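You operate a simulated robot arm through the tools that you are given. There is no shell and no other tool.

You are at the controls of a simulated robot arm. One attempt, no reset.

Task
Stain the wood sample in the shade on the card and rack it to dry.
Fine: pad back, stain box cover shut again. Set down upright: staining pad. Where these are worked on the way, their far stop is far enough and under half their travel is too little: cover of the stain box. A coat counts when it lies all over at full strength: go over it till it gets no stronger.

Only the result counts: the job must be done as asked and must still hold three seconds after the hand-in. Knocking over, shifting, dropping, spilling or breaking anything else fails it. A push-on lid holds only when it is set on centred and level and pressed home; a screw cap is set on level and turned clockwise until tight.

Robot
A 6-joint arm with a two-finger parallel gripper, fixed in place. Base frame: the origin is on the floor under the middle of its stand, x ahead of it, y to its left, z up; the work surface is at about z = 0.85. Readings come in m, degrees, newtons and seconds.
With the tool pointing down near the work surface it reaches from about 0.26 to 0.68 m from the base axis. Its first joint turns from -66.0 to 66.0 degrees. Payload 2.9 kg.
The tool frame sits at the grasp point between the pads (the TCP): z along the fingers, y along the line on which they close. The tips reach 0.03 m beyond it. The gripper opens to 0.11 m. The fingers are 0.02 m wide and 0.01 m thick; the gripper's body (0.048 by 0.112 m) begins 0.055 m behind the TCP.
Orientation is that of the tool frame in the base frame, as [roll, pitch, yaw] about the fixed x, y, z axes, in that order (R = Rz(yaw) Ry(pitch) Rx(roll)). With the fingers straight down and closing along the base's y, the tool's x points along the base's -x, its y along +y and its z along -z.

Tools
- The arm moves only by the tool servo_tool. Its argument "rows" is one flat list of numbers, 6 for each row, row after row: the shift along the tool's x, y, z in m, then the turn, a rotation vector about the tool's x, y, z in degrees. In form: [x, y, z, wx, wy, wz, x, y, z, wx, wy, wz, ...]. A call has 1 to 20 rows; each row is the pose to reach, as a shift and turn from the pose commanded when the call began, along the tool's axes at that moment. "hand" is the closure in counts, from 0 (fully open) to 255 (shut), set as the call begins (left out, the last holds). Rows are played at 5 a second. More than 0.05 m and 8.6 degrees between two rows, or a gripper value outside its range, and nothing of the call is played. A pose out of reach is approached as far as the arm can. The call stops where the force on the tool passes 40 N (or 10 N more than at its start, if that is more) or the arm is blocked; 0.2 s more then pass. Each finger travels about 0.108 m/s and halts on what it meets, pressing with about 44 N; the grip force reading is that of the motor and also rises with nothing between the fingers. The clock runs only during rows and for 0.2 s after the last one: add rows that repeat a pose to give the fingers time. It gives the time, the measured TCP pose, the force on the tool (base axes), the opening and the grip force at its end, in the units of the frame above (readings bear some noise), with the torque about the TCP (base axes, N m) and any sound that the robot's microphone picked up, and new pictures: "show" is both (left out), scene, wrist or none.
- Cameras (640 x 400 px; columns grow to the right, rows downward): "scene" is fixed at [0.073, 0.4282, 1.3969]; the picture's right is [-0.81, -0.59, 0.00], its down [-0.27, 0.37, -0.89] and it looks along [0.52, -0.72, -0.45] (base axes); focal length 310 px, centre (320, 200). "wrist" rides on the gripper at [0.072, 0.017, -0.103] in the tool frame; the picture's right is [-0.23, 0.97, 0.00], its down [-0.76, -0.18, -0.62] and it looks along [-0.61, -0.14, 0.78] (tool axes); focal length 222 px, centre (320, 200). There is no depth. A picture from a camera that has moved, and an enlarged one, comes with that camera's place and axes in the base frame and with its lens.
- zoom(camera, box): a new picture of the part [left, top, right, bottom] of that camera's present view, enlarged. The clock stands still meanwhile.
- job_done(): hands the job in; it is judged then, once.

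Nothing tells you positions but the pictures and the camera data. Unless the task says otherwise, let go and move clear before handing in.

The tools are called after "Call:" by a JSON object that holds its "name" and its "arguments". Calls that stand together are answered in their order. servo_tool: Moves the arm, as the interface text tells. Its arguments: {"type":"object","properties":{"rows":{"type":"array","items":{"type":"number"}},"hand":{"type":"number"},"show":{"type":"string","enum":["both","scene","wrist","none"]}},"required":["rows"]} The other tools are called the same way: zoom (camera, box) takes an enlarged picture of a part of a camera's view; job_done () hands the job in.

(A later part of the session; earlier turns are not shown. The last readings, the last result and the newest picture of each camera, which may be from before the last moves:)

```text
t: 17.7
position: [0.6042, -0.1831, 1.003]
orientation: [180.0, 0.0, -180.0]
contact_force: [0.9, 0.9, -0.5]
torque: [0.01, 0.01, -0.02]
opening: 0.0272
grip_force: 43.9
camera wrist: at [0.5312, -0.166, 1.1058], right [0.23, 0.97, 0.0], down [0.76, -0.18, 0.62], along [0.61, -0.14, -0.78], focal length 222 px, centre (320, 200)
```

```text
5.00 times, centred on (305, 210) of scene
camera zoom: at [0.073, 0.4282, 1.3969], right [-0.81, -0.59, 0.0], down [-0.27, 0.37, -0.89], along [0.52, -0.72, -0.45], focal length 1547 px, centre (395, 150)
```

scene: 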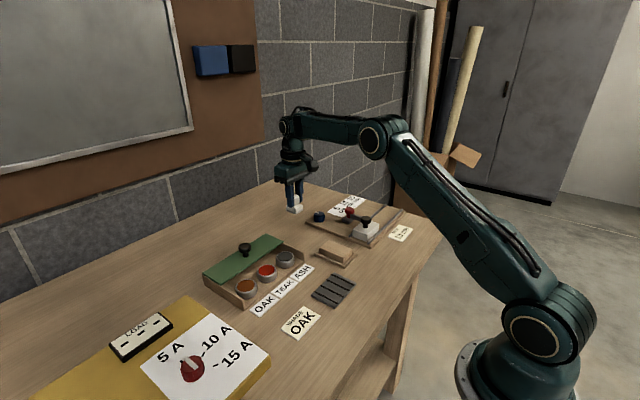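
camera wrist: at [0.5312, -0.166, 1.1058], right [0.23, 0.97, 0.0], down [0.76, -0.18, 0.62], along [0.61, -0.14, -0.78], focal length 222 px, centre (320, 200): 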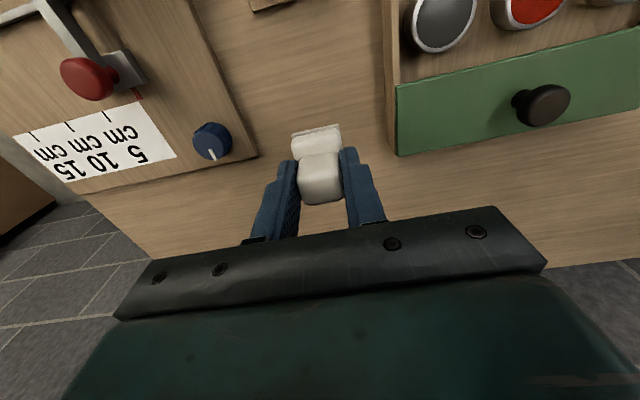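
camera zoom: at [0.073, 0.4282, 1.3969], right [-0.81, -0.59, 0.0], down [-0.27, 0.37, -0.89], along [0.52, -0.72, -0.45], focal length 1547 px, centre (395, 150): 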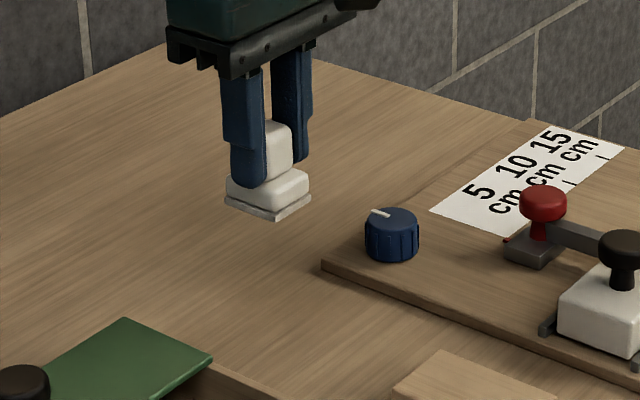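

The thin grey layer is the pad's own felt, so the pad's home is the bare table at about (0.602, −0.185) with TCP z≈0.901 there. I'll carry it above the OAK well.

Call:
{"name": "servo_tool", "arguments": {"rows": [0.0085, 0.0423, 0, 0, 0, 0, 0.017, 0.0846, 0, 0, 0, 0, 0.0256, 0.1268, 0, 0, 0, 0, 0.0341, 0.169, 0, 0, 0, 0, 0.0427, 0.2113, 0, 0, 0, 0, 0.0512, 0.2536, 0, 0, 0, 0, 0.0512, 0.2536, 0, 0, 0, 0]}}

Call:
{"name": "zoom", "arguments": {"camera": "wrist", "box": [220, 50, 460, 230]}}

Call:
{"name": "zoom", "arguments": {"camera": "scene", "box": [200, 210, 320, 310]}}

```text
t: 19.3
position: [0.551, 0.0688, 1.0016]
orientation: [179.9, 0.0, -179.9]
contact_force: [-0.4, -0.5, 0.0]
torque: [0.04, 0.03, -0.03]
opening: 0.0272
grip_force: 44.1
camera wrist: at [0.4782, 0.0863, 1.1047], right [0.23, 0.97, 0.0], down [0.76, -0.18, 0.62], along [0.61, -0.14, -0.78], focal length 222 px, centre (320, 200)
```

scene: 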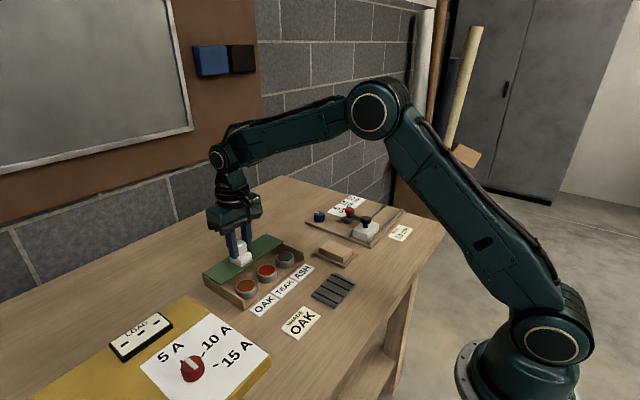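
wrist: 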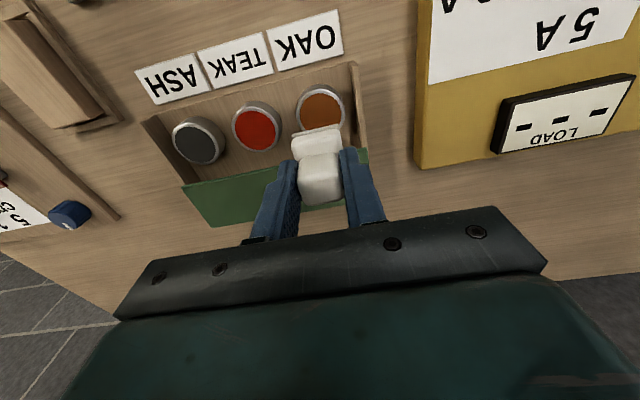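

```text
2.22 times, centred on (340, 140) of wrist
camera zoom: at [0.4782, 0.0863, 1.1047], right [0.23, 0.97, 0.0], down [0.76, -0.18, 0.62], along [0.61, -0.14, -0.78], focal length 494 px, centre (276, 333)
```

zoom: 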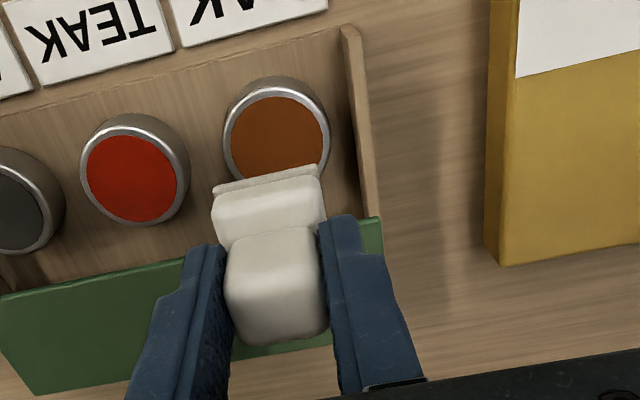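

```text
4.00 times, centred on (260, 260) of scene
camera zoom: at [0.073, 0.4282, 1.3969], right [-0.81, -0.59, 0.0], down [-0.27, 0.37, -0.89], along [0.52, -0.72, -0.45], focal length 1238 px, centre (560, -40)
```

zoom: 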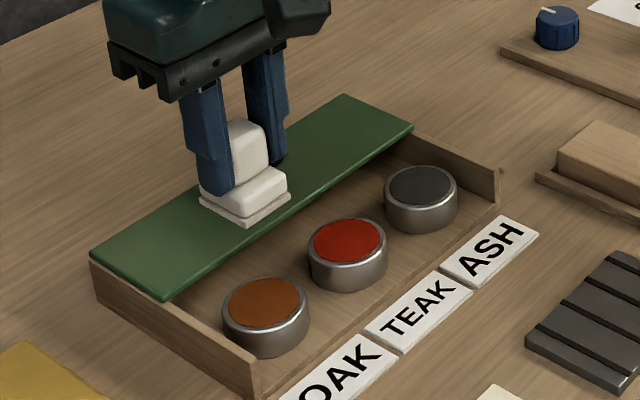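

The pad is directly above the OAK well (well centre ≈ (0.552, 0.071)). I'll lower it carefully toward the stain surface.

Call:
{"name": "servo_tool", "arguments": {"rows": [-0.001, 0.002, 0.03, 0, 0, 0, -0.001, 0.002, 0.055, 0, 0, 0, -0.001, 0.002, 0.07, 0, 0, 0, -0.001, 0.002, 0.073, 0, 0, 0, -0.001, 0.002, 0.073, 0, 0, 0]}}

Call:
{"name": "zoom", "arguments": {"camera": "scene", "box": [205, 240, 305, 310]}}

Call:
{"name": "zoom", "arguments": {"camera": "wrist", "box": [220, 50, 460, 230]}}

```text
t: 20.5
position: [0.5534, 0.0703, 0.9305]
orientation: [-180.0, 0.2, 180.0]
contact_force: [-1.2, -0.7, 10.2]
torque: [-0.06, 0.22, 0.0]
opening: 0.0271
grip_force: 44.6
camera wrist: at [0.4796, 0.0879, 1.0322], right [0.23, 0.97, 0.0], down [0.76, -0.18, 0.62], along [0.61, -0.14, -0.78], focal length 222 px, centre (320, 200)
```

scene: 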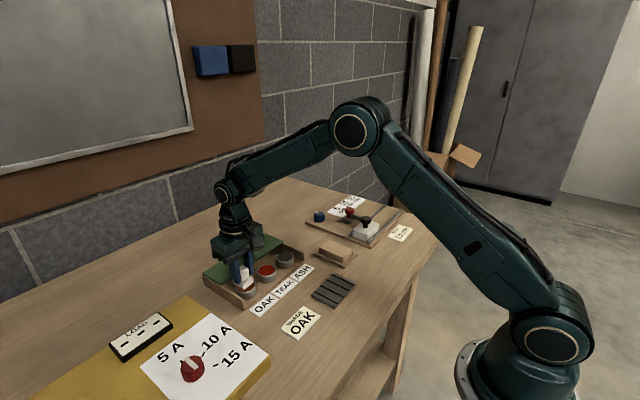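
wrist: 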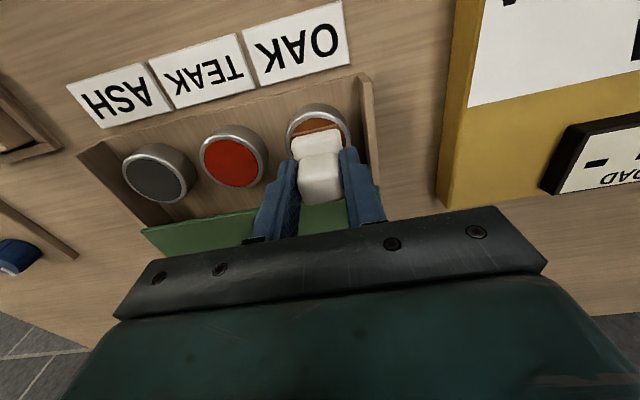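

```text
5.71 times, centred on (255, 275) of scene
camera zoom: at [0.0727, 0.4282, 1.3969], right [-0.81, -0.59, 0.0], down [-0.27, 0.37, -0.89], along [0.52, -0.72, -0.45], focal length 1768 px, centre (691, -229)
```

zoom: 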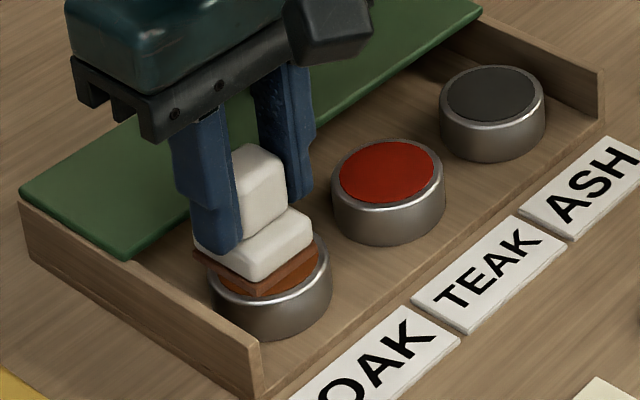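

```text
2.22 times, centred on (340, 140) of wrist
camera zoom: at [0.4796, 0.0879, 1.0322], right [0.23, 0.97, 0.0], down [0.76, -0.18, 0.62], along [0.61, -0.14, -0.78], focal length 494 px, centre (276, 333)
```

zoom: 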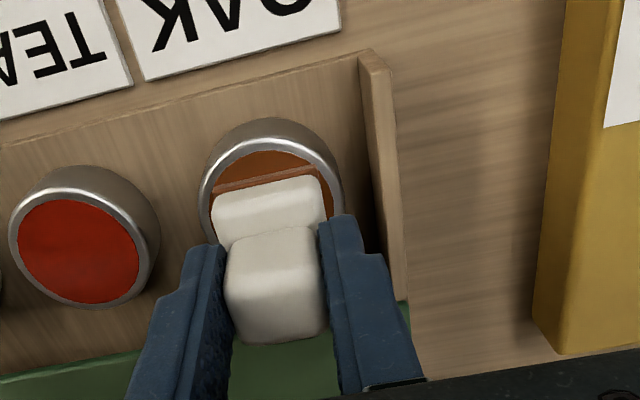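

The pad's felt has taken up the OAK stain (it contacted the surface at TCP z≈0.930). Now I'll lift and carry it over the sample.

Call:
{"name": "servo_tool", "arguments": {"rows": [0, 0, -0.01, 0, 0, 0, 0, 0, -0.04, 0, 0, 0, 0, 0, -0.07, 0, 0, 0, 0.0165, -0.0422, -0.07, 0, 0, 0, 0.033, -0.0844, -0.07, 0, 0, 0, 0.0494, -0.1267, -0.07, 0, 0, 0, 0.0658, -0.169, -0.07, 0, 0, 0, 0.0822, -0.2112, -0.07, 0, 0, 0, 0.0985, -0.2535, -0.07, 0, 0, 0, 0.0985, -0.2535, -0.07, 0, 0, 0]}}

Call:
{"name": "zoom", "arguments": {"camera": "scene", "box": [270, 190, 370, 290]}}

Call:
{"name": "zoom", "arguments": {"camera": "wrist", "box": [220, 50, 460, 230]}}

```text
t: 22.7
position: [0.4548, -0.1833, 0.997]
orientation: [180.0, 0.0, 179.9]
contact_force: [-0.1, 0.6, -1.0]
torque: [-0.01, 0.0, 0.01]
opening: 0.0275
grip_force: 43.8
camera wrist: at [0.3816, -0.1667, 1.0995], right [0.23, 0.97, 0.0], down [0.76, -0.18, 0.62], along [0.61, -0.14, -0.78], focal length 222 px, centre (320, 200)
```

scene: 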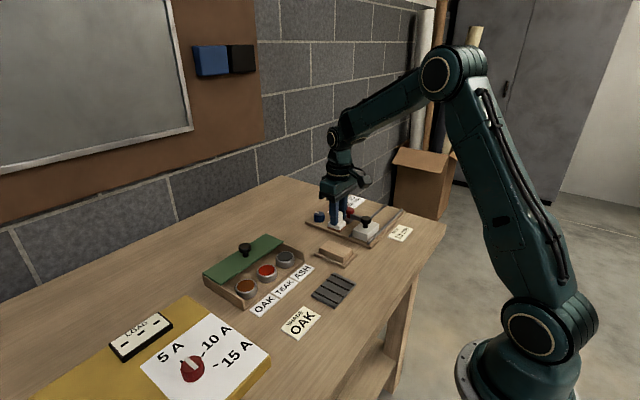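
wrist: 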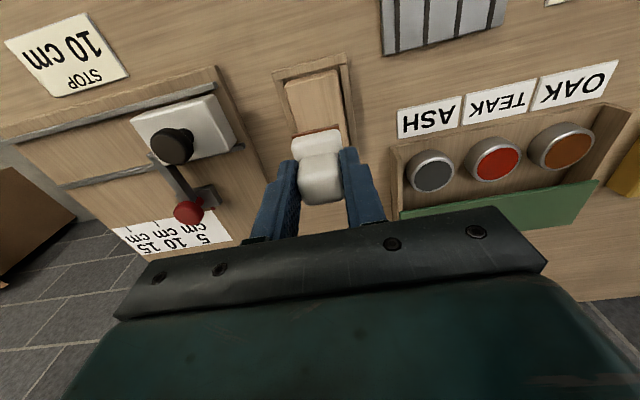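

```text
4.00 times, centred on (320, 240) of scene
camera zoom: at [0.073, 0.4282, 1.3969], right [-0.81, -0.59, 0.0], down [-0.27, 0.37, -0.89], along [0.52, -0.72, -0.45], focal length 1238 px, centre (320, 40)
```

zoom: 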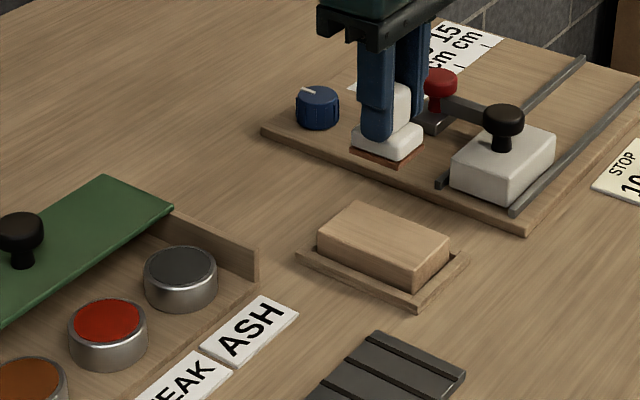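

```text
2.22 times, centred on (340, 140) of wrist
camera zoom: at [0.3816, -0.1667, 1.0995], right [0.23, 0.97, 0.0], down [0.76, -0.18, 0.62], along [0.61, -0.14, -0.78], focal length 494 px, centre (276, 333)
```

zoom: 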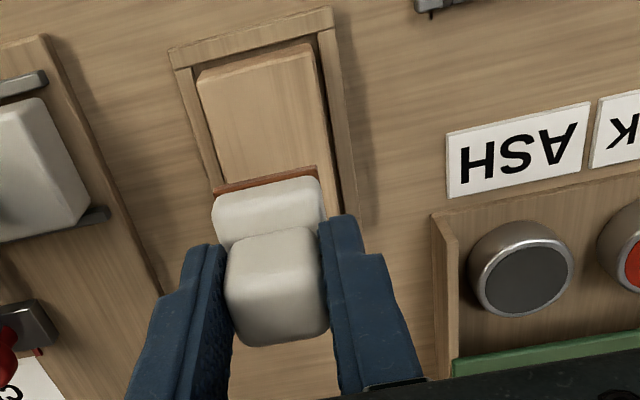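

The sample's top spans x≈0.420–0.499 and y≈−0.209…−0.161 (centre ≈ (0.460, −0.185)). I'll lower the loaded pad onto the middle of it to find the contact height.

Call:
{"name": "servo_tool", "arguments": {"rows": [-0.005, -0.0015, 0.03, 0, 0, 0, -0.005, -0.0015, 0.055, 0, 0, 0, -0.005, -0.0015, 0.065, 0, 0, 0, -0.005, -0.0015, 0.069, 0, 0, 0, -0.005, -0.0015, 0.069, 0, 0, 0]}}

Call:
{"name": "zoom", "arguments": {"camera": "scene", "box": [280, 210, 380, 280]}}

Call:
{"name": "zoom", "arguments": {"camera": "wrist", "box": [220, 50, 460, 230]}}

```text
t: 23.9
position: [0.4595, -0.1851, 0.9291]
orientation: [-180.0, 0.0, -180.0]
contact_force: [-0.7, -0.4, -1.5]
torque: [-0.01, 0.01, 0.01]
opening: 0.0271
grip_force: 44.5
camera wrist: at [0.3864, -0.1678, 1.0318], right [0.23, 0.97, 0.0], down [0.76, -0.18, 0.62], along [0.61, -0.14, -0.78], focal length 222 px, centre (320, 200)
```

scene: 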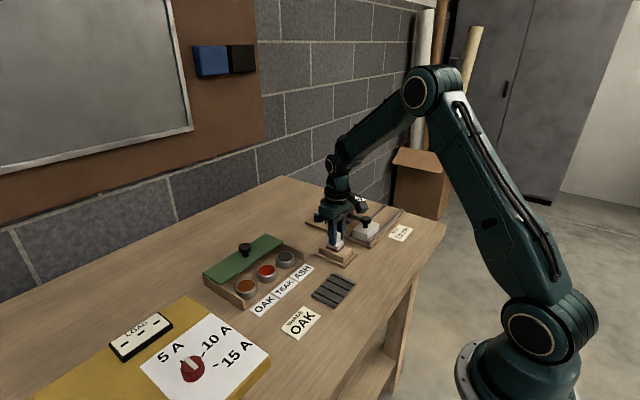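
wrist: 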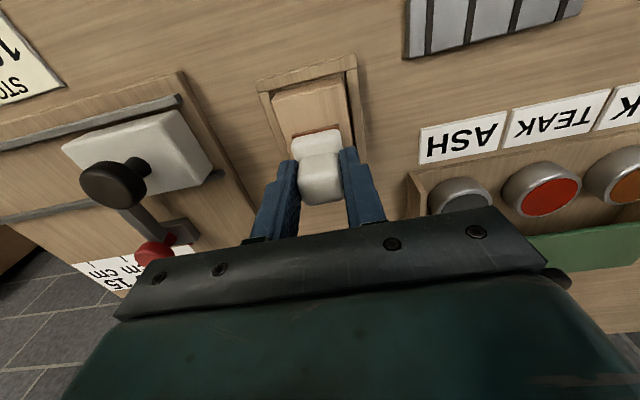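

```text
5.71 times, centred on (330, 245) of scene
camera zoom: at [0.073, 0.4282, 1.3969], right [-0.81, -0.59, 0.0], down [-0.27, 0.37, -0.89], along [0.52, -0.72, -0.45], focal length 1768 px, centre (263, -57)
```

zoom: 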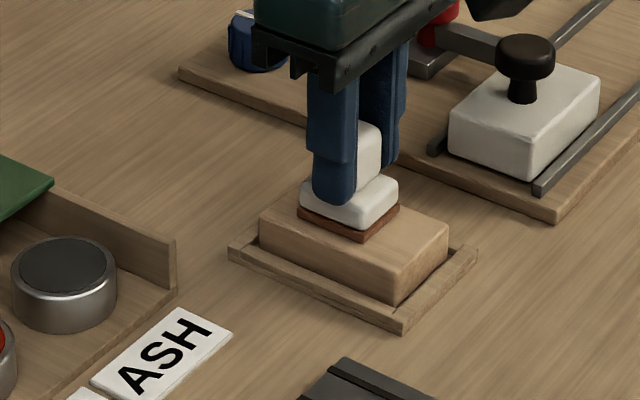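

```text
2.22 times, centred on (340, 140) of wrist
camera zoom: at [0.3864, -0.1678, 1.0318], right [0.23, 0.97, 0.0], down [0.76, -0.18, 0.62], along [0.61, -0.14, -0.78], focal length 494 px, centre (276, 333)
```

zoom: 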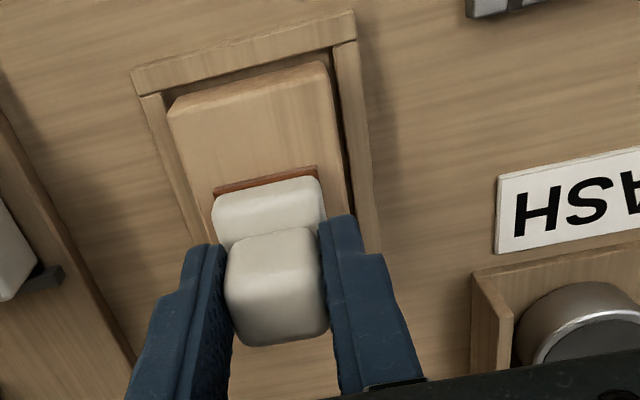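

The pad is centred across the sample and just above its surface. I'll lower it a few millimetres more to make contact.

Call:
{"name": "servo_tool", "arguments": {"rows": [0, 0, 0.002, 0, 0, 0, 0, 0, 0.003, 0, 0, 0, 0, 0, 0.003, 0, 0, 0], "show": "none"}}

```text
t: 24.7
position: [0.4586, -0.1838, 0.9272]
orientation: [-179.9, 0.1, -180.0]
contact_force: [-2.6, 0.0, 16.4]
torque: [0.03, 0.16, 0.01]
opening: 0.0274
grip_force: 44.2
```

Contact made at TCP z≈0.9272 with about 16 N. I'll lift to see the print left.

Call:
{"name": "servo_tool", "arguments": {"rows": [0, 0, -0.01, 0, 0, 0, 0.0, 0, -0.04, 0, 0, 0, 0.04, 0, -0.06, 0, 0, 0, 0.08, 0, -0.06, 0, 0, 0, 0.08, 0, -0.06, 0, 0, 0]}}

Call:
{"name": "zoom", "arguments": {"camera": "scene", "box": [280, 210, 380, 280]}}

Call:
{"name": "zoom", "arguments": {"camera": "wrist", "box": [220, 50, 460, 230]}}

```text
t: 25.9
position: [0.3766, -0.1839, 0.9877]
orientation: [180.0, 0.0, 179.9]
contact_force: [0.6, -0.1, -0.3]
torque: [0.03, 0.0, 0.04]
opening: 0.0275
grip_force: 43.4
camera wrist: at [0.3045, -0.1679, 1.0897], right [0.23, 0.97, 0.0], down [0.76, -0.18, 0.62], along [0.61, -0.14, -0.78], focal length 222 px, centre (320, 200)
```

scene: 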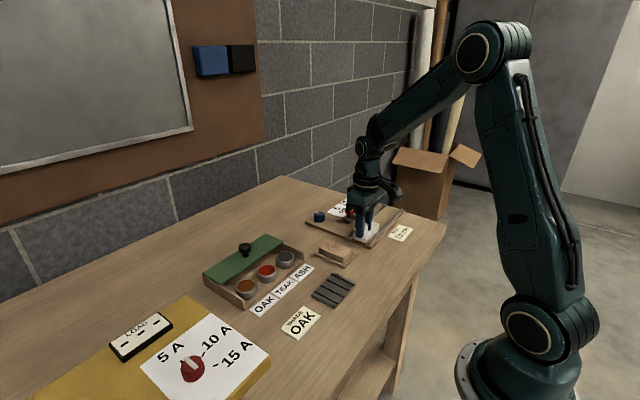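
wrist: 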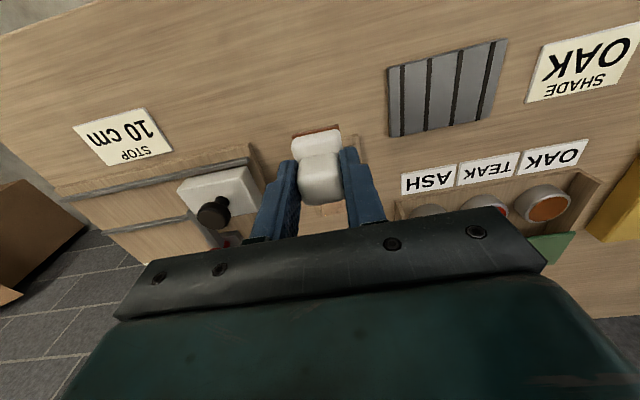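

```text
5.71 times, centred on (330, 245) of scene
camera zoom: at [0.073, 0.4282, 1.3969], right [-0.81, -0.59, 0.0], down [-0.27, 0.37, -0.89], along [0.52, -0.72, -0.45], focal length 1768 px, centre (263, -57)
```

zoom: 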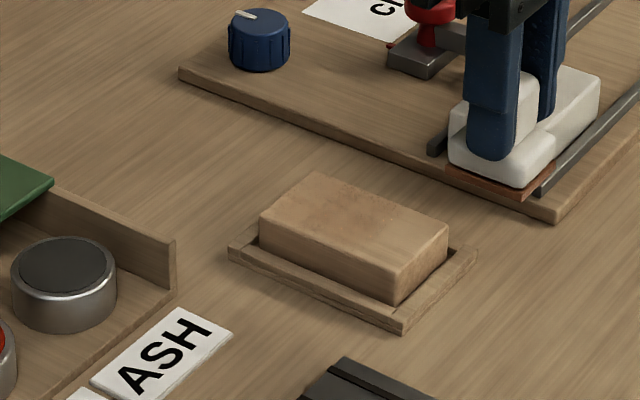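

```text
2.22 times, centred on (340, 140) of wrist
camera zoom: at [0.3045, -0.1679, 1.0897], right [0.23, 0.97, 0.0], down [0.76, -0.18, 0.62], along [0.61, -0.14, -0.78], focal length 494 px, centre (276, 333)
```

zoom: 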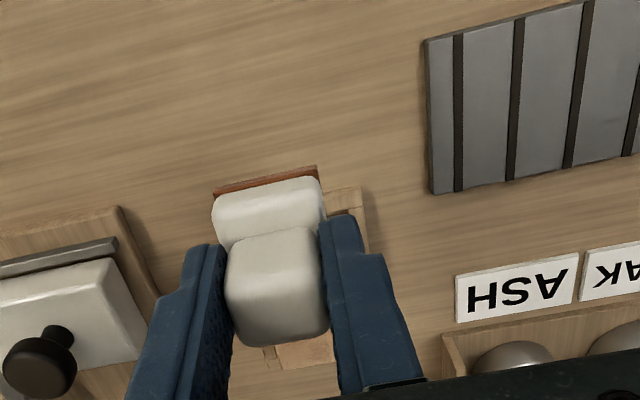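

Call:
{"name": "zoom", "arguments": {"camera": "scene", "box": [310, 230, 370, 270]}}

```text
10.00 times, centred on (340, 250) of scene
camera zoom: at [0.073, 0.4282, 1.3969], right [-0.81, -0.59, 0.0], down [-0.27, 0.37, -0.89], along [0.52, -0.72, -0.45], focal length 3095 px, centre (120, -300)
```

zoom: 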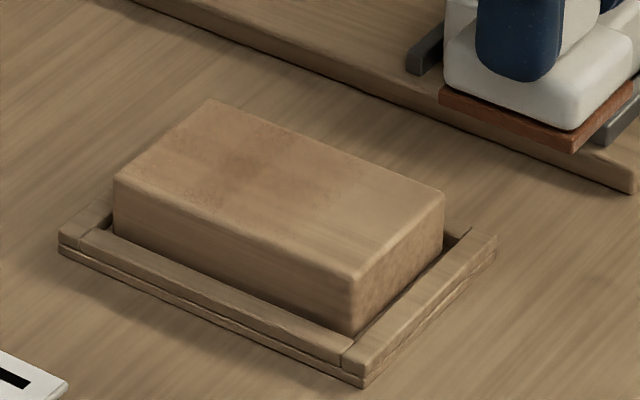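

A static press leaves only a faint tint, so I need to rub. I'll do gentle back-and-forth strokes over two overlapping lanes covering the whole top.

Call:
{"name": "servo_tool", "arguments": {"rows": [-0.03, -0.009, 0.02, 0, 0, 0, -0.055, -0.009, 0.05, 0, 0, 0, -0.055, -0.009, 0.0595, 0, 0, 0, -0.065, -0.009, 0.0595, 0, 0, 0, -0.075, -0.009, 0.0595, 0, 0, 0, -0.085, -0.009, 0.0595, 0, 0, 0, -0.095, -0.009, 0.0595, 0, 0, 0, -0.105, -0.009, 0.0595, 0, 0, 0], "show": "scene"}}

Call:
{"name": "zoom", "arguments": {"camera": "scene", "box": [300, 220, 380, 270]}}

```text
t: 27.7
position: [0.4843, -0.1943, 0.9265]
orientation: [180.0, 0.0, -179.9]
contact_force: [-3.9, -0.1, 12.7]
torque: [-0.03, 0.22, -0.02]
opening: 0.0273
grip_force: 44.0
```

scene: 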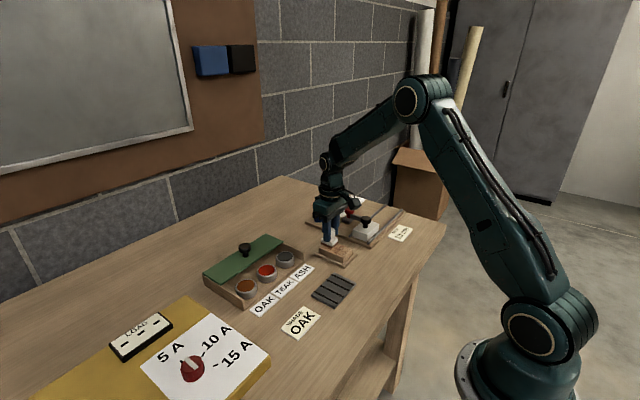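

```text
8.00 times, centred on (340, 245) of scene
camera zoom: at [0.0727, 0.4283, 1.3969], right [-0.81, -0.59, 0.0], down [-0.27, 0.37, -0.89], along [0.52, -0.72, -0.45], focal length 2476 px, centre (160, -160)
```

zoom: 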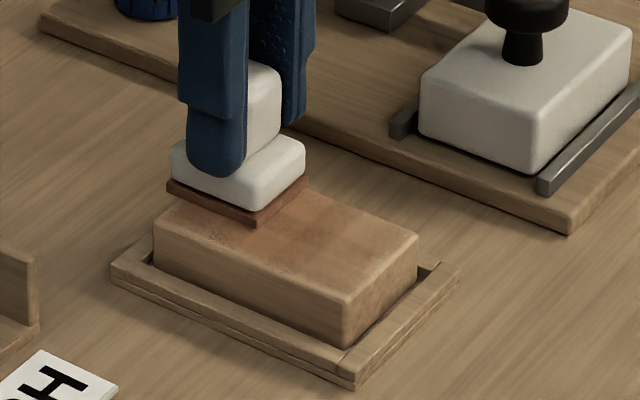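

Rubbing works: the far lane has darkened, with a force of about 13 N. I'll continue over the other lanes.

Call:
{"name": "servo_tool", "arguments": {"rows": [0, 0.009, 0, 0, 0, 0, 0, 0.018, 0, 0, 0, 0, 0.01, 0.018, 0, 0, 0, 0, 0.02, 0.018, 0, 0, 0, 0, 0.03, 0.018, 0, 0, 0, 0, 0.04, 0.018, 0, 0, 0, 0, 0.05, 0.018, 0, 0, 0, 0, 0.05, 0.009, 0, 0, 0, 0, 0.04, 0.009, 0, 0, 0, 0, 0.03, 0.009, 0, 0, 0, 0, 0.02, 0.009, 0, 0, 0, 0, 0.01, 0.009, 0, 0, 0, 0, 0, 0.009, 0, 0, 0, 0, 0, 0, 0, 0, 0, 0, 0.01, 0, 0, 0, 0, 0, 0.02, 0, 0, 0, 0, 0, 0.03, 0, 0, 0, 0, 0, 0.04, 0, 0, 0, 0, 0, 0.05, 0, 0, 0, 0, 0, 0.05, 0.009, 0, 0, 0, 0], "show": "scene"}}

Call:
{"name": "zoom", "arguments": {"camera": "scene", "box": [300, 220, 380, 270]}}

```text
t: 31.9
position: [0.4323, -0.1847, 0.927]
orientation: [-179.9, -0.1, 179.7]
contact_force: [-0.9, -7.6, 18.4]
torque: [-0.36, -0.17, -0.11]
opening: 0.0272
grip_force: 44.2
```

scene: 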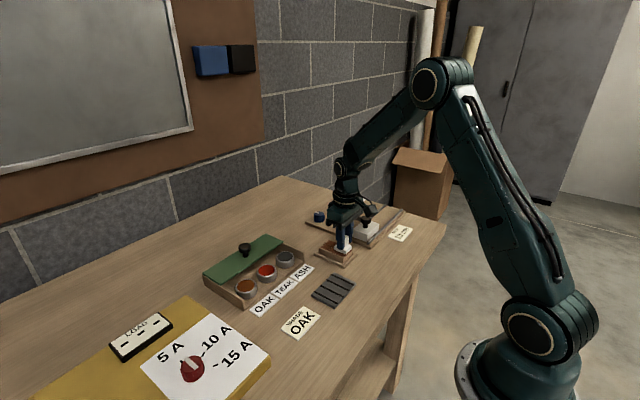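

```text
8.00 times, centred on (340, 245) of scene
camera zoom: at [0.0727, 0.4281, 1.3969], right [-0.81, -0.59, 0.0], down [-0.27, 0.37, -0.89], along [0.52, -0.72, -0.45], focal length 2476 px, centre (160, -160)
```

zoom: 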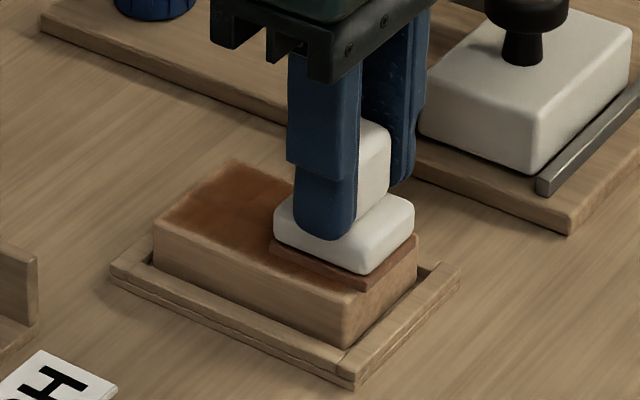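

The coat is building well. I'll lift and step aside to inspect the coverage.

Call:
{"name": "servo_tool", "arguments": {"rows": [0, 0, -0.01, 0, 0, 0, 0.02, 0, -0.05, 0, 0, 0, 0.05, 0, -0.07, 0, 0, 0, 0.05, 0, -0.07, 0, 0, 0], "show": "scene"}}

Call:
{"name": "zoom", "arguments": {"camera": "scene", "box": [310, 230, 370, 270]}}

```text
t: 32.9
position: [0.3844, -0.1849, 0.9961]
orientation: [180.0, 0.0, -179.9]
contact_force: [0.5, 0.1, -1.2]
torque: [0.02, -0.01, -0.01]
opening: 0.0274
grip_force: 44.1
```

scene: 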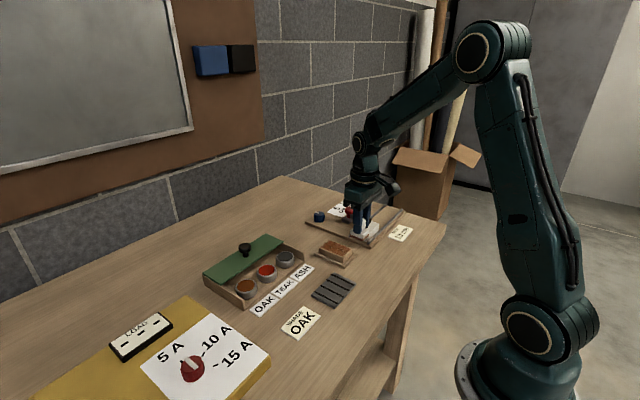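

```text
10.00 times, centred on (340, 250) of scene
camera zoom: at [0.073, 0.4282, 1.3969], right [-0.81, -0.59, 0.0], down [-0.27, 0.37, -0.89], along [0.52, -0.72, -0.45], focal length 3095 px, centre (120, -300)
```

zoom: 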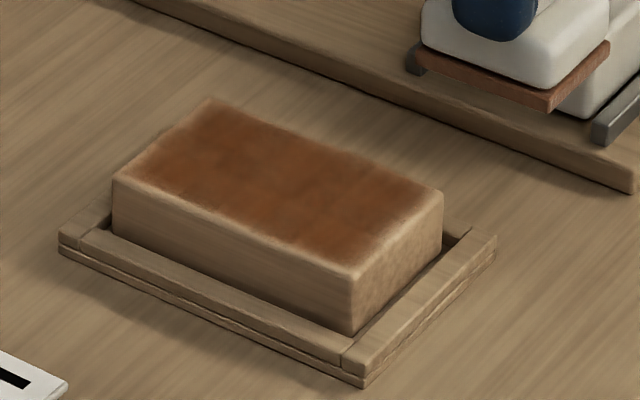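

Coverage is good in the middle but faint along the +y, +x and −x edges. I'll make a second pass with longer strokes reaching those edges.

Call:
{"name": "servo_tool", "arguments": {"rows": [-0.02, 0.015, 0.03, 0, 0, 0, -0.044, 0.015, 0.06, 0, 0, 0, -0.044, 0.015, 0.0695, 0, 0, 0, -0.054, 0.015, 0.0695, 0, 0, 0, -0.064, 0.015, 0.0695, 0, 0, 0, -0.074, 0.015, 0.0695, 0, 0, 0, -0.084, 0.015, 0.0695, 0, 0, 0, -0.094, 0.015, 0.0695, 0, 0, 0, -0.106, 0.015, 0.0695, 0, 0, 0, -0.106, 0.005, 0.0695, 0, 0, 0, -0.094, 0.005, 0.0695, 0, 0, 0, -0.084, 0.005, 0.0695, 0, 0, 0, -0.074, 0.005, 0.0695, 0, 0, 0, -0.064, 0.005, 0.0695, 0, 0, 0, -0.054, 0.005, 0.0695, 0, 0, 0, -0.044, 0.005, 0.0695, 0, 0, 0, -0.044, -0.004, 0.0695, 0, 0, 0], "show": "scene"}}

Call:
{"name": "zoom", "arguments": {"camera": "scene", "box": [310, 230, 370, 270]}}

```text
t: 36.5
position: [0.4258, -0.1886, 0.9261]
orientation: [179.9, -0.2, -179.9]
contact_force: [-0.8, 7.9, 19.8]
torque: [0.33, -0.27, 0.14]
opening: 0.0275
grip_force: 44.0
```

scene: 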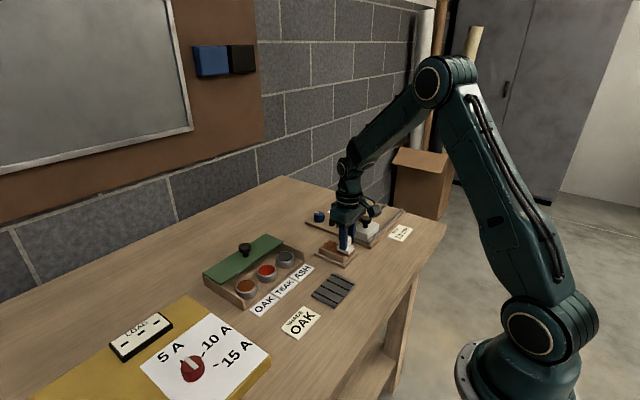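

```text
10.00 times, centred on (340, 250) of scene
camera zoom: at [0.0726, 0.4285, 1.3968], right [-0.81, -0.59, 0.0], down [-0.27, 0.37, -0.89], along [0.52, -0.72, -0.45], focal length 3095 px, centre (120, -300)
```

zoom: 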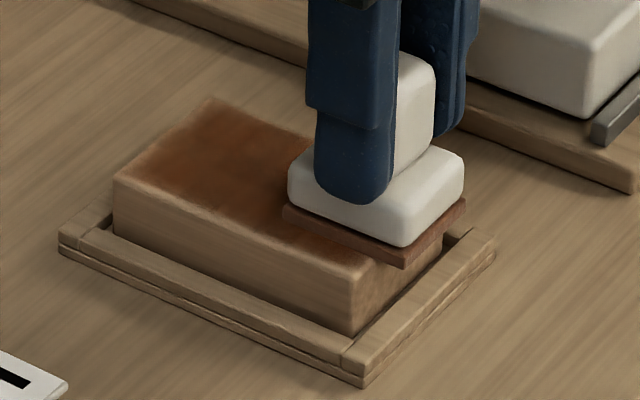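

Edges are darkening. I'll continue with the remaining lanes plus strokes along the near end, with slightly less pressure.

Call:
{"name": "servo_tool", "arguments": {"rows": [-0.01, 0, -0.0005, 0, 0, 0, -0.02, 0, -0.0005, 0, 0, 0, -0.03, 0, -0.0005, 0, 0, 0, -0.04, 0, -0.0005, 0, 0, 0, -0.05, 0, -0.0003, 0, 0, 0, -0.062, 0, -0.0003, 0, 0, 0, -0.062, -0.009, -0.0003, 0, 0, 0, -0.05, -0.009, -0.0005, 0, 0, 0, -0.04, -0.009, -0.0005, 0, 0, 0, -0.03, -0.009, -0.0005, 0, 0, 0, -0.02, -0.009, -0.0007, 0, 0, 0, -0.01, -0.009, -0.0007, 0, 0, 0, 0, -0.009, -0.0007, 0, 0, 0, 0, 0, -0.0007, 0, 0, 0, 0, 0.01, -0.0007, 0, 0, 0, 0, 0.019, -0.0007, 0, 0, 0, 0, 0.01, -0.0007, 0, 0, 0, 0, 0.0, -0.0007, 0, 0, 0], "show": "none"}}

Call:
{"name": "servo_tool", "arguments": {"rows": [0, 0, -0.01, 0, 0, 0, 0.02, 0, -0.05, 0, 0, 0, 0.05, 0, -0.07, 0, 0, 0, 0.05, 0, -0.07, 0, 0, 0], "show": "scene"}}

Call:
{"name": "zoom", "arguments": {"camera": "scene", "box": [310, 230, 370, 270]}}

```text
t: 40.3
position: [0.4264, -0.1894, 0.9275]
orientation: [180.0, 0.1, -179.9]
contact_force: [0.6, -0.1, -0.7]
torque: [0.01, -0.01, 0.03]
opening: 0.0274
grip_force: 43.8
```

```text
t: 41.3
position: [0.3781, -0.1878, 0.9975]
orientation: [-179.9, 0.0, 179.9]
contact_force: [0.1, 0.1, -2.1]
torque: [0.0, 0.03, -0.04]
opening: 0.0273
grip_force: 44.1
```

scene: 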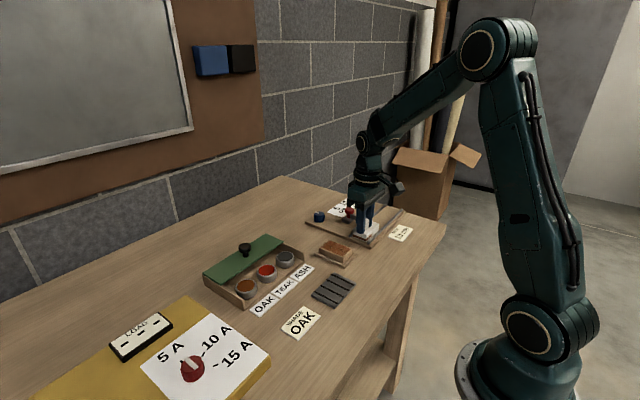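

```text
10.00 times, centred on (340, 250) of scene
camera zoom: at [0.073, 0.4282, 1.3969], right [-0.81, -0.59, 0.0], down [-0.27, 0.37, -0.89], along [0.52, -0.72, -0.45], focal length 3095 px, centre (120, -300)
```

zoom: 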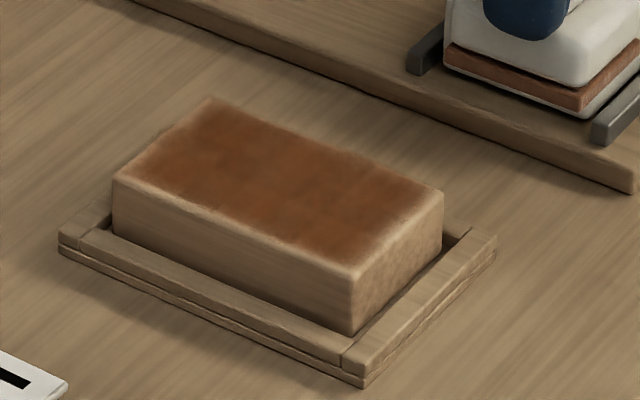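

The last pass lost contact and the coat isn't stronger, so the pad likely needs more stain. I'll re-dip it in OAK.

Call:
{"name": "servo_tool", "arguments": {"rows": [-0.0247, 0.037, 0, 0, 0, 0, -0.0494, 0.074, 0, 0, 0, 0, -0.0741, 0.111, 0, 0, 0, 0, -0.0989, 0.148, 0, 0, 0, 0, -0.1236, 0.185, 0, 0, 0, 0, -0.1483, 0.222, 0, 0, 0, 0, -0.173, 0.2588, 0, 0, 0, 0, -0.173, 0.2588, 0, 0, 0, 0], "show": "wrist"}}

Call:
{"name": "zoom", "arguments": {"camera": "scene", "box": [200, 210, 320, 310]}}

```text
t: 43.1
position: [0.5503, 0.07, 0.9966]
orientation: [-180.0, 0.0, -179.9]
contact_force: [0.0, -0.1, -0.4]
torque: [0.01, 0.01, 0.01]
opening: 0.027
grip_force: 44.1
camera wrist: at [0.4779, 0.0879, 1.1001], right [0.23, 0.97, 0.0], down [0.76, -0.18, 0.62], along [0.61, -0.14, -0.78], focal length 222 px, centre (320, 200)
```

wrist: 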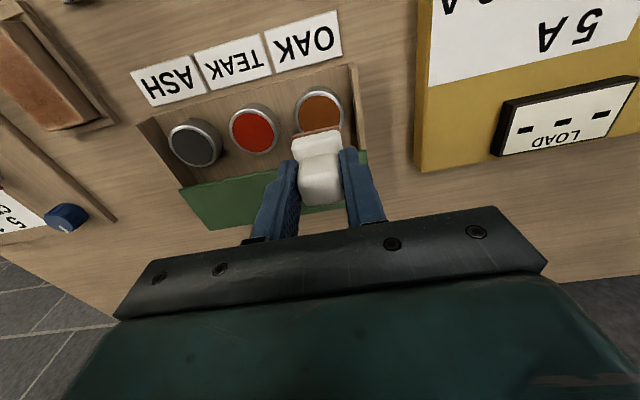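

```text
4.00 times, centred on (260, 260) of scene
camera zoom: at [0.073, 0.4283, 1.3969], right [-0.81, -0.59, 0.0], down [-0.27, 0.37, -0.89], along [0.52, -0.72, -0.45], focal length 1238 px, centre (560, -40)
```

zoom: 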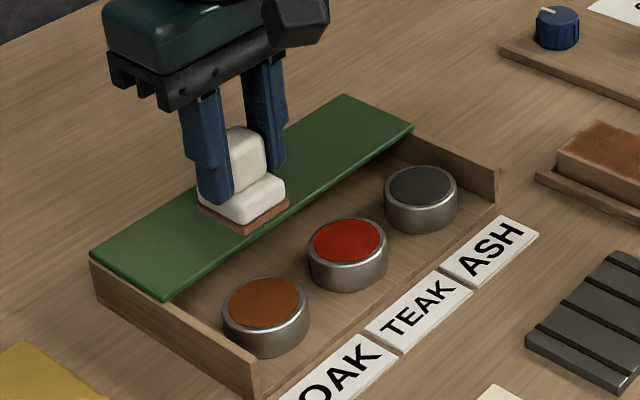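

Call:
{"name": "zoom", "arguments": {"camera": "wrist", "box": [0, 0, 130, 140]}}

Call:
{"name": "servo_tool", "arguments": {"rows": [0.0, 0.001, 0.03, 0, 0, 0, 0.0, 0.001, 0.055, 0, 0, 0, 0.0, 0.001, 0.065, 0, 0, 0, 0.0, 0.001, 0.0685, 0, 0, 0, 0.0, 0.001, 0.0685, 0, 0, 0], "show": "none"}}

```text
2.86 times, centred on (65, 70) of wrist
camera zoom: at [0.4779, 0.0879, 1.1001], right [0.23, 0.97, 0.0], down [0.76, -0.18, 0.62], along [0.61, -0.14, -0.78], focal length 635 px, centre (1049, 571)
```

zoom: 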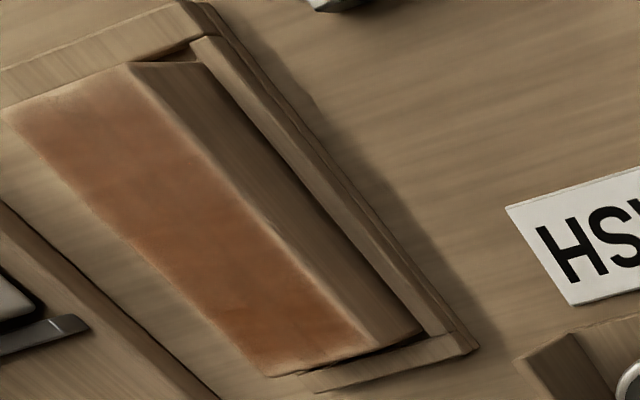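

```text
t: 44.3
position: [0.5488, 0.0707, 0.929]
orientation: [180.0, 0.0, -180.0]
contact_force: [0.0, 0.7, -0.6]
torque: [-0.02, -0.01, 0.02]
opening: 0.0272
grip_force: 43.5
```

Call:
{"name": "servo_tool", "arguments": {"rows": [0, 0, 0.0015, 0, 0, 0, 0, 0, 0.003, 0, 0, 0, 0, 0, 0.003, 0, 0, 0], "show": "scene"}}

Call:
{"name": "zoom", "arguments": {"camera": "scene", "box": [205, 240, 305, 310]}}

```text
t: 45.1
position: [0.551, 0.0709, 0.9291]
orientation: [180.0, 0.2, -179.9]
contact_force: [-5.9, -2.2, 27.7]
torque: [-0.14, 0.52, 0.02]
opening: 0.027
grip_force: 44.2
```

scene: 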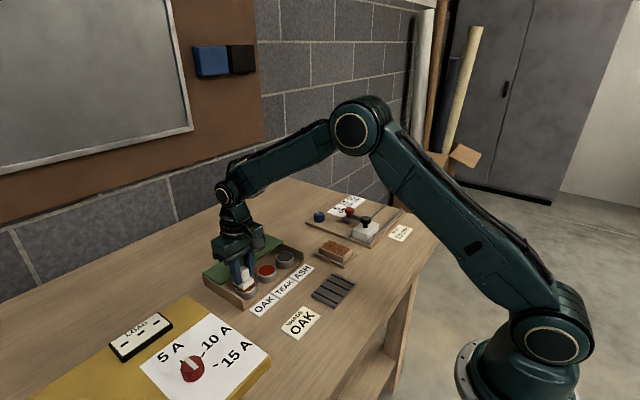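

```text
5.71 times, centred on (255, 275) of scene
camera zoom: at [0.0723, 0.4281, 1.397], right [-0.81, -0.59, 0.0], down [-0.27, 0.37, -0.89], along [0.52, -0.72, -0.45], focal length 1768 px, centre (691, -229)
```

zoom: 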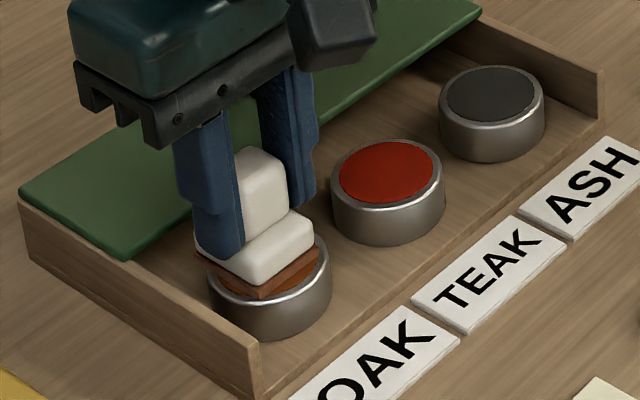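

Contact, but the pad sits a few millimetres toward the rim. I'll lift slightly, re-centre over the well and dip again.

Call:
{"name": "servo_tool", "arguments": {"rows": [0, 0, -0.008, 0, 0, 0, 0.005, -0.003, -0.008, 0, 0, 0, 0.005, -0.003, -0.001, 0, 0, 0, 0.005, -0.003, 0, 0, 0, 0, 0.005, -0.003, 0.001, 0, 0, 0], "show": "none"}}

Call:
{"name": "zoom", "arguments": {"camera": "scene", "box": [205, 240, 305, 310]}}

Call:
{"name": "zoom", "arguments": {"camera": "wrist", "box": [220, 50, 460, 230]}}

```text
t: 46.3
position: [0.5451, 0.0682, 0.928]
orientation: [180.0, 0.3, 180.0]
contact_force: [-11.3, -1.4, 35.6]
torque: [0.05, 0.38, 0.01]
opening: 0.0273
grip_force: 43.9
```

```text
5.71 times, centred on (255, 275) of scene
camera zoom: at [0.072, 0.4281, 1.397], right [-0.81, -0.59, 0.0], down [-0.27, 0.37, -0.89], along [0.52, -0.72, -0.45], focal length 1768 px, centre (691, -229)
```

zoom: 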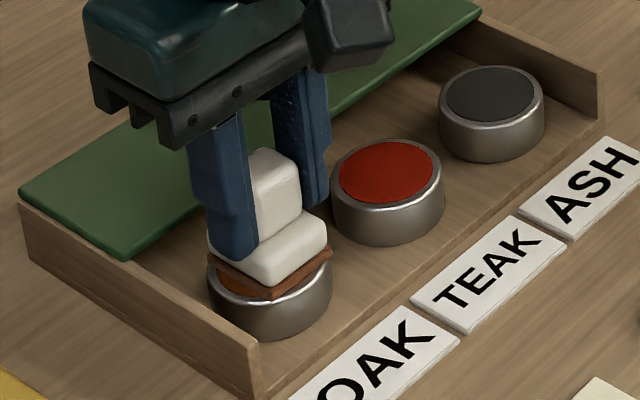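

```text
2.22 times, centred on (340, 140) of wrist
camera zoom: at [0.4717, 0.0856, 1.0312], right [0.23, 0.97, 0.0], down [0.76, -0.18, 0.63], along [0.61, -0.14, -0.78], focal length 494 px, centre (276, 333)
```

zoom: 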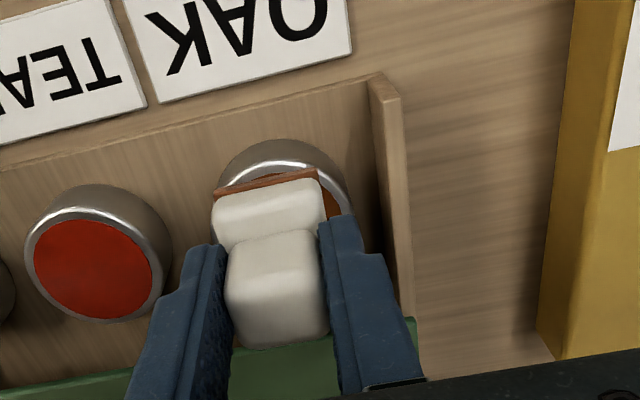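

The pad is well loaded. I'll lift and return to the sample for another coat, starting at the near (+y, −x) corner.

Call:
{"name": "servo_tool", "arguments": {"rows": [0, 0, -0.01, 0, 0, 0, 0, 0, -0.04, 0, 0, 0, 0, 0, -0.07, 0, 0, 0, 0.0194, -0.0397, -0.07, 0, 0, 0, 0.0389, -0.0794, -0.07, 0, 0, 0, 0.0583, -0.1191, -0.07, 0, 0, 0, 0.0777, -0.1588, -0.07, 0, 0, 0, 0.0972, -0.1985, -0.07, 0, 0, 0, 0.1166, -0.2382, -0.07, 0, 0, 0, 0.1166, -0.2382, -0.04, 0, 0, 0, 0.1166, -0.2382, -0.01, 0, 0, 0, 0.1166, -0.2382, -0.005, 0, 0, 0, 0.1166, -0.2382, -0.005, 0, 0, 0], "show": "wrist"}}

Call:
{"name": "zoom", "arguments": {"camera": "scene", "box": [310, 220, 370, 270]}}

Call:
{"name": "zoom", "arguments": {"camera": "wrist", "box": [220, 50, 460, 230]}}

```text
t: 49.1
position: [0.4286, -0.1695, 0.93]
orientation: [180.0, 0.0, -180.0]
contact_force: [0.7, -0.9, -1.4]
torque: [0.01, -0.02, -0.01]
opening: 0.0272
grip_force: 43.7
camera wrist: at [0.356, -0.152, 1.033], right [0.23, 0.97, 0.0], down [0.76, -0.18, 0.62], along [0.61, -0.14, -0.78], focal length 222 px, centre (320, 200)
```

wrist: 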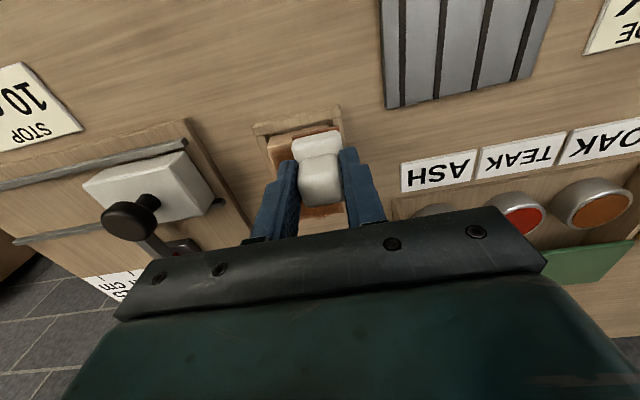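

```text
8.00 times, centred on (340, 245) of scene
camera zoom: at [0.073, 0.4282, 1.3969], right [-0.81, -0.59, 0.0], down [-0.27, 0.37, -0.89], along [0.52, -0.72, -0.45], focal length 2476 px, centre (160, -160)
```

zoom: 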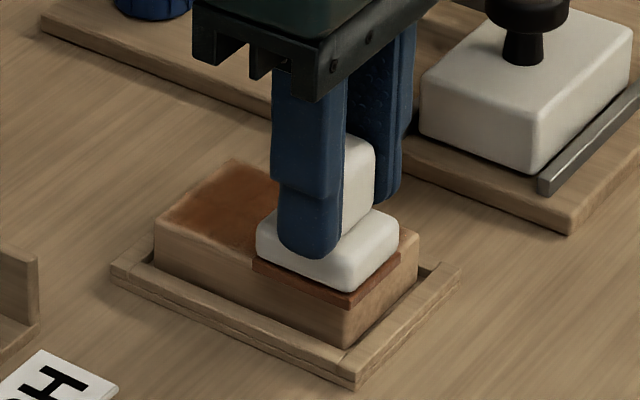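

```text
2.22 times, centred on (340, 140) of wrist
camera zoom: at [0.356, -0.152, 1.033], right [0.23, 0.97, 0.0], down [0.76, -0.18, 0.62], along [0.61, -0.14, -0.78], focal length 494 px, centre (276, 333)
```

zoom: 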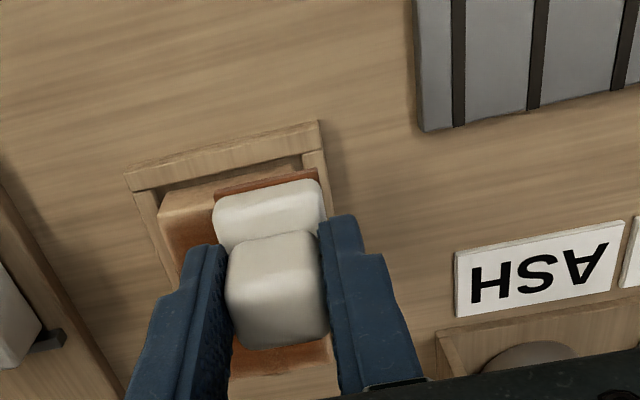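

Call:
{"name": "servo_tool", "arguments": {"rows": [0.003, 0.003, 0.002, 0, 0, 0, 0.003, 0.003, 0.003, 0, 0, 0, 0.003, 0.003, 0.003, 0, 0, 0], "show": "none"}}

```text
t: 49.9
position: [0.426, -0.1677, 0.9278]
orientation: [179.9, 0.0, 179.9]
contact_force: [-0.5, 0.4, -1.1]
torque: [-0.02, -0.02, -0.03]
opening: 0.0273
grip_force: 44.0
```

Call:
{"name": "servo_tool", "arguments": {"rows": [0, 0, 0.0007, 0, 0, 0, 0, 0, 0.0014, 0, 0, 0, 0, 0, 0.0014, 0, 0, 0], "show": "none"}}

```text
t: 50.7
position: [0.4268, -0.1663, 0.9266]
orientation: [-180.0, 0.1, 180.0]
contact_force: [-3.4, -0.3, 10.8]
torque: [-0.03, -0.02, 0.03]
opening: 0.0273
grip_force: 44.2
```

Contact at about 11 N. Now I'll run full-length overlapping strokes across the whole face.

Call:
{"name": "servo_tool", "arguments": {"rows": [-0.011, 0, 0, 0, 0, 0, -0.022, 0, 0, 0, 0, 0, -0.033, 0, 0, 0, 0, 0, -0.044, 0, 0, 0, 0, 0, -0.055, 0, 0, 0, 0, 0, -0.066, 0, 0, 0, 0, 0, -0.066, -0.009, 0, 0, 0, 0, -0.055, -0.009, 0, 0, 0, 0, -0.044, -0.009, 0, 0, 0, 0, -0.033, -0.009, 0, 0, 0, 0, -0.022, -0.009, 0, 0, 0, 0, -0.011, -0.009, 0, 0, 0, 0, 0, -0.009, 0, 0, 0, 0, 0, -0.017, 0, 0, 0, 0, -0.011, -0.017, 0, 0, 0, 0, -0.022, -0.017, 0, 0, 0, 0, -0.033, -0.017, 0, 0, 0, 0, -0.044, -0.017, 0, 0, 0, 0, -0.055, -0.017, 0, 0, 0, 0, -0.066, -0.017, 0, 0, 0, 0], "show": "none"}}

Call:
{"name": "zoom", "arguments": {"camera": "scene", "box": [310, 220, 370, 270]}}

```text
t: 54.9
position: [0.4924, -0.1832, 0.9258]
orientation: [179.9, 0.1, -180.0]
contact_force: [-8.1, -0.1, 21.5]
torque: [0.0, 0.43, 0.0]
opening: 0.0274
grip_force: 43.8
```

```text
8.00 times, centred on (340, 245) of scene
camera zoom: at [0.0725, 0.4283, 1.3969], right [-0.81, -0.59, 0.0], down [-0.27, 0.37, -0.89], along [0.52, -0.72, -0.45], focal length 2476 px, centre (160, -160)
```

zoom: 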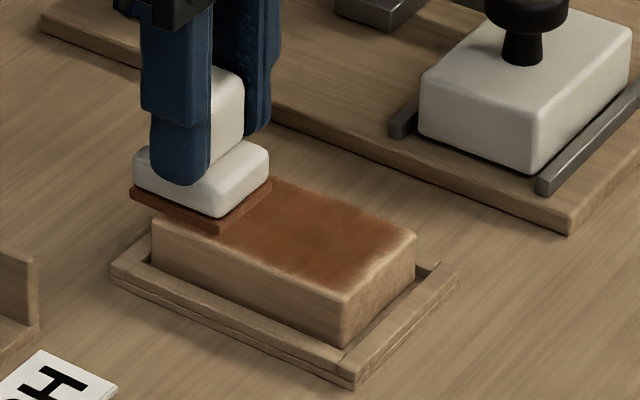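

Call:
{"name": "servo_tool", "arguments": {"rows": [0, -0.009, -0.0004, 0, 0, 0, 0.011, -0.009, -0.0004, 0, 0, 0, 0.022, -0.009, -0.0004, 0, 0, 0, 0.033, -0.009, -0.0004, 0, 0, 0, 0.044, -0.009, -0.0002, 0, 0, 0, 0.055, -0.009, -0.0002, 0, 0, 0, 0.066, -0.009, -0.0002, 0, 0, 0, 0.066, -0.016, -0.0002, 0, 0, 0, 0.055, -0.016, -0.0002, 0, 0, 0, 0.044, -0.016, -0.0002, 0, 0, 0, 0.033, -0.016, -0.0004, 0, 0, 0, 0.022, -0.016, -0.0004, 0, 0, 0, 0.011, -0.016, -0.0004, 0, 0, 0, 0, -0.016, -0.0004, 0, 0, 0, 0, -0.008, -0.0004, 0, 0, 0, 0, 0, -0.0004, 0, 0, 0, 0, 0.009, -0.0004, 0, 0, 0, 0, 0.017, -0.0004, 0, 0, 0, 0, 0.009, -0.0004, 0, 0, 0, 0, 0, -0.0004, 0, 0, 0], "show": "none"}}

Call:
{"name": "zoom", "arguments": {"camera": "scene", "box": [310, 220, 370, 270]}}

```text
t: 59.1
position: [0.4918, -0.1818, 0.9255]
orientation: [180.0, 0.1, -179.9]
contact_force: [0.2, 9.2, 22.4]
torque: [0.4, 0.05, 0.0]
opening: 0.0275
grip_force: 44.0
```

```text
8.00 times, centred on (340, 245) of scene
camera zoom: at [0.0726, 0.4286, 1.3968], right [-0.81, -0.59, 0.0], down [-0.27, 0.37, -0.89], along [0.52, -0.72, -0.45], focal length 2476 px, centre (160, -160)
```

zoom: 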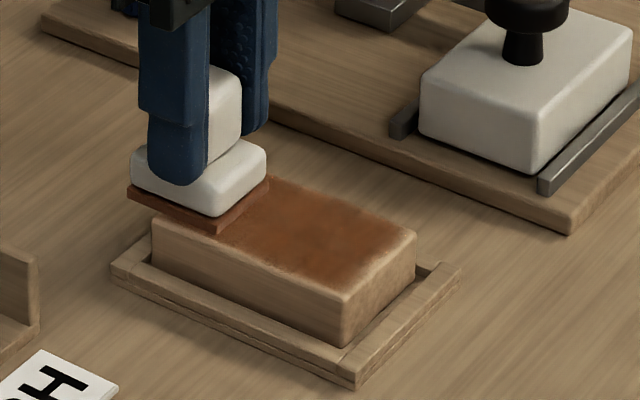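

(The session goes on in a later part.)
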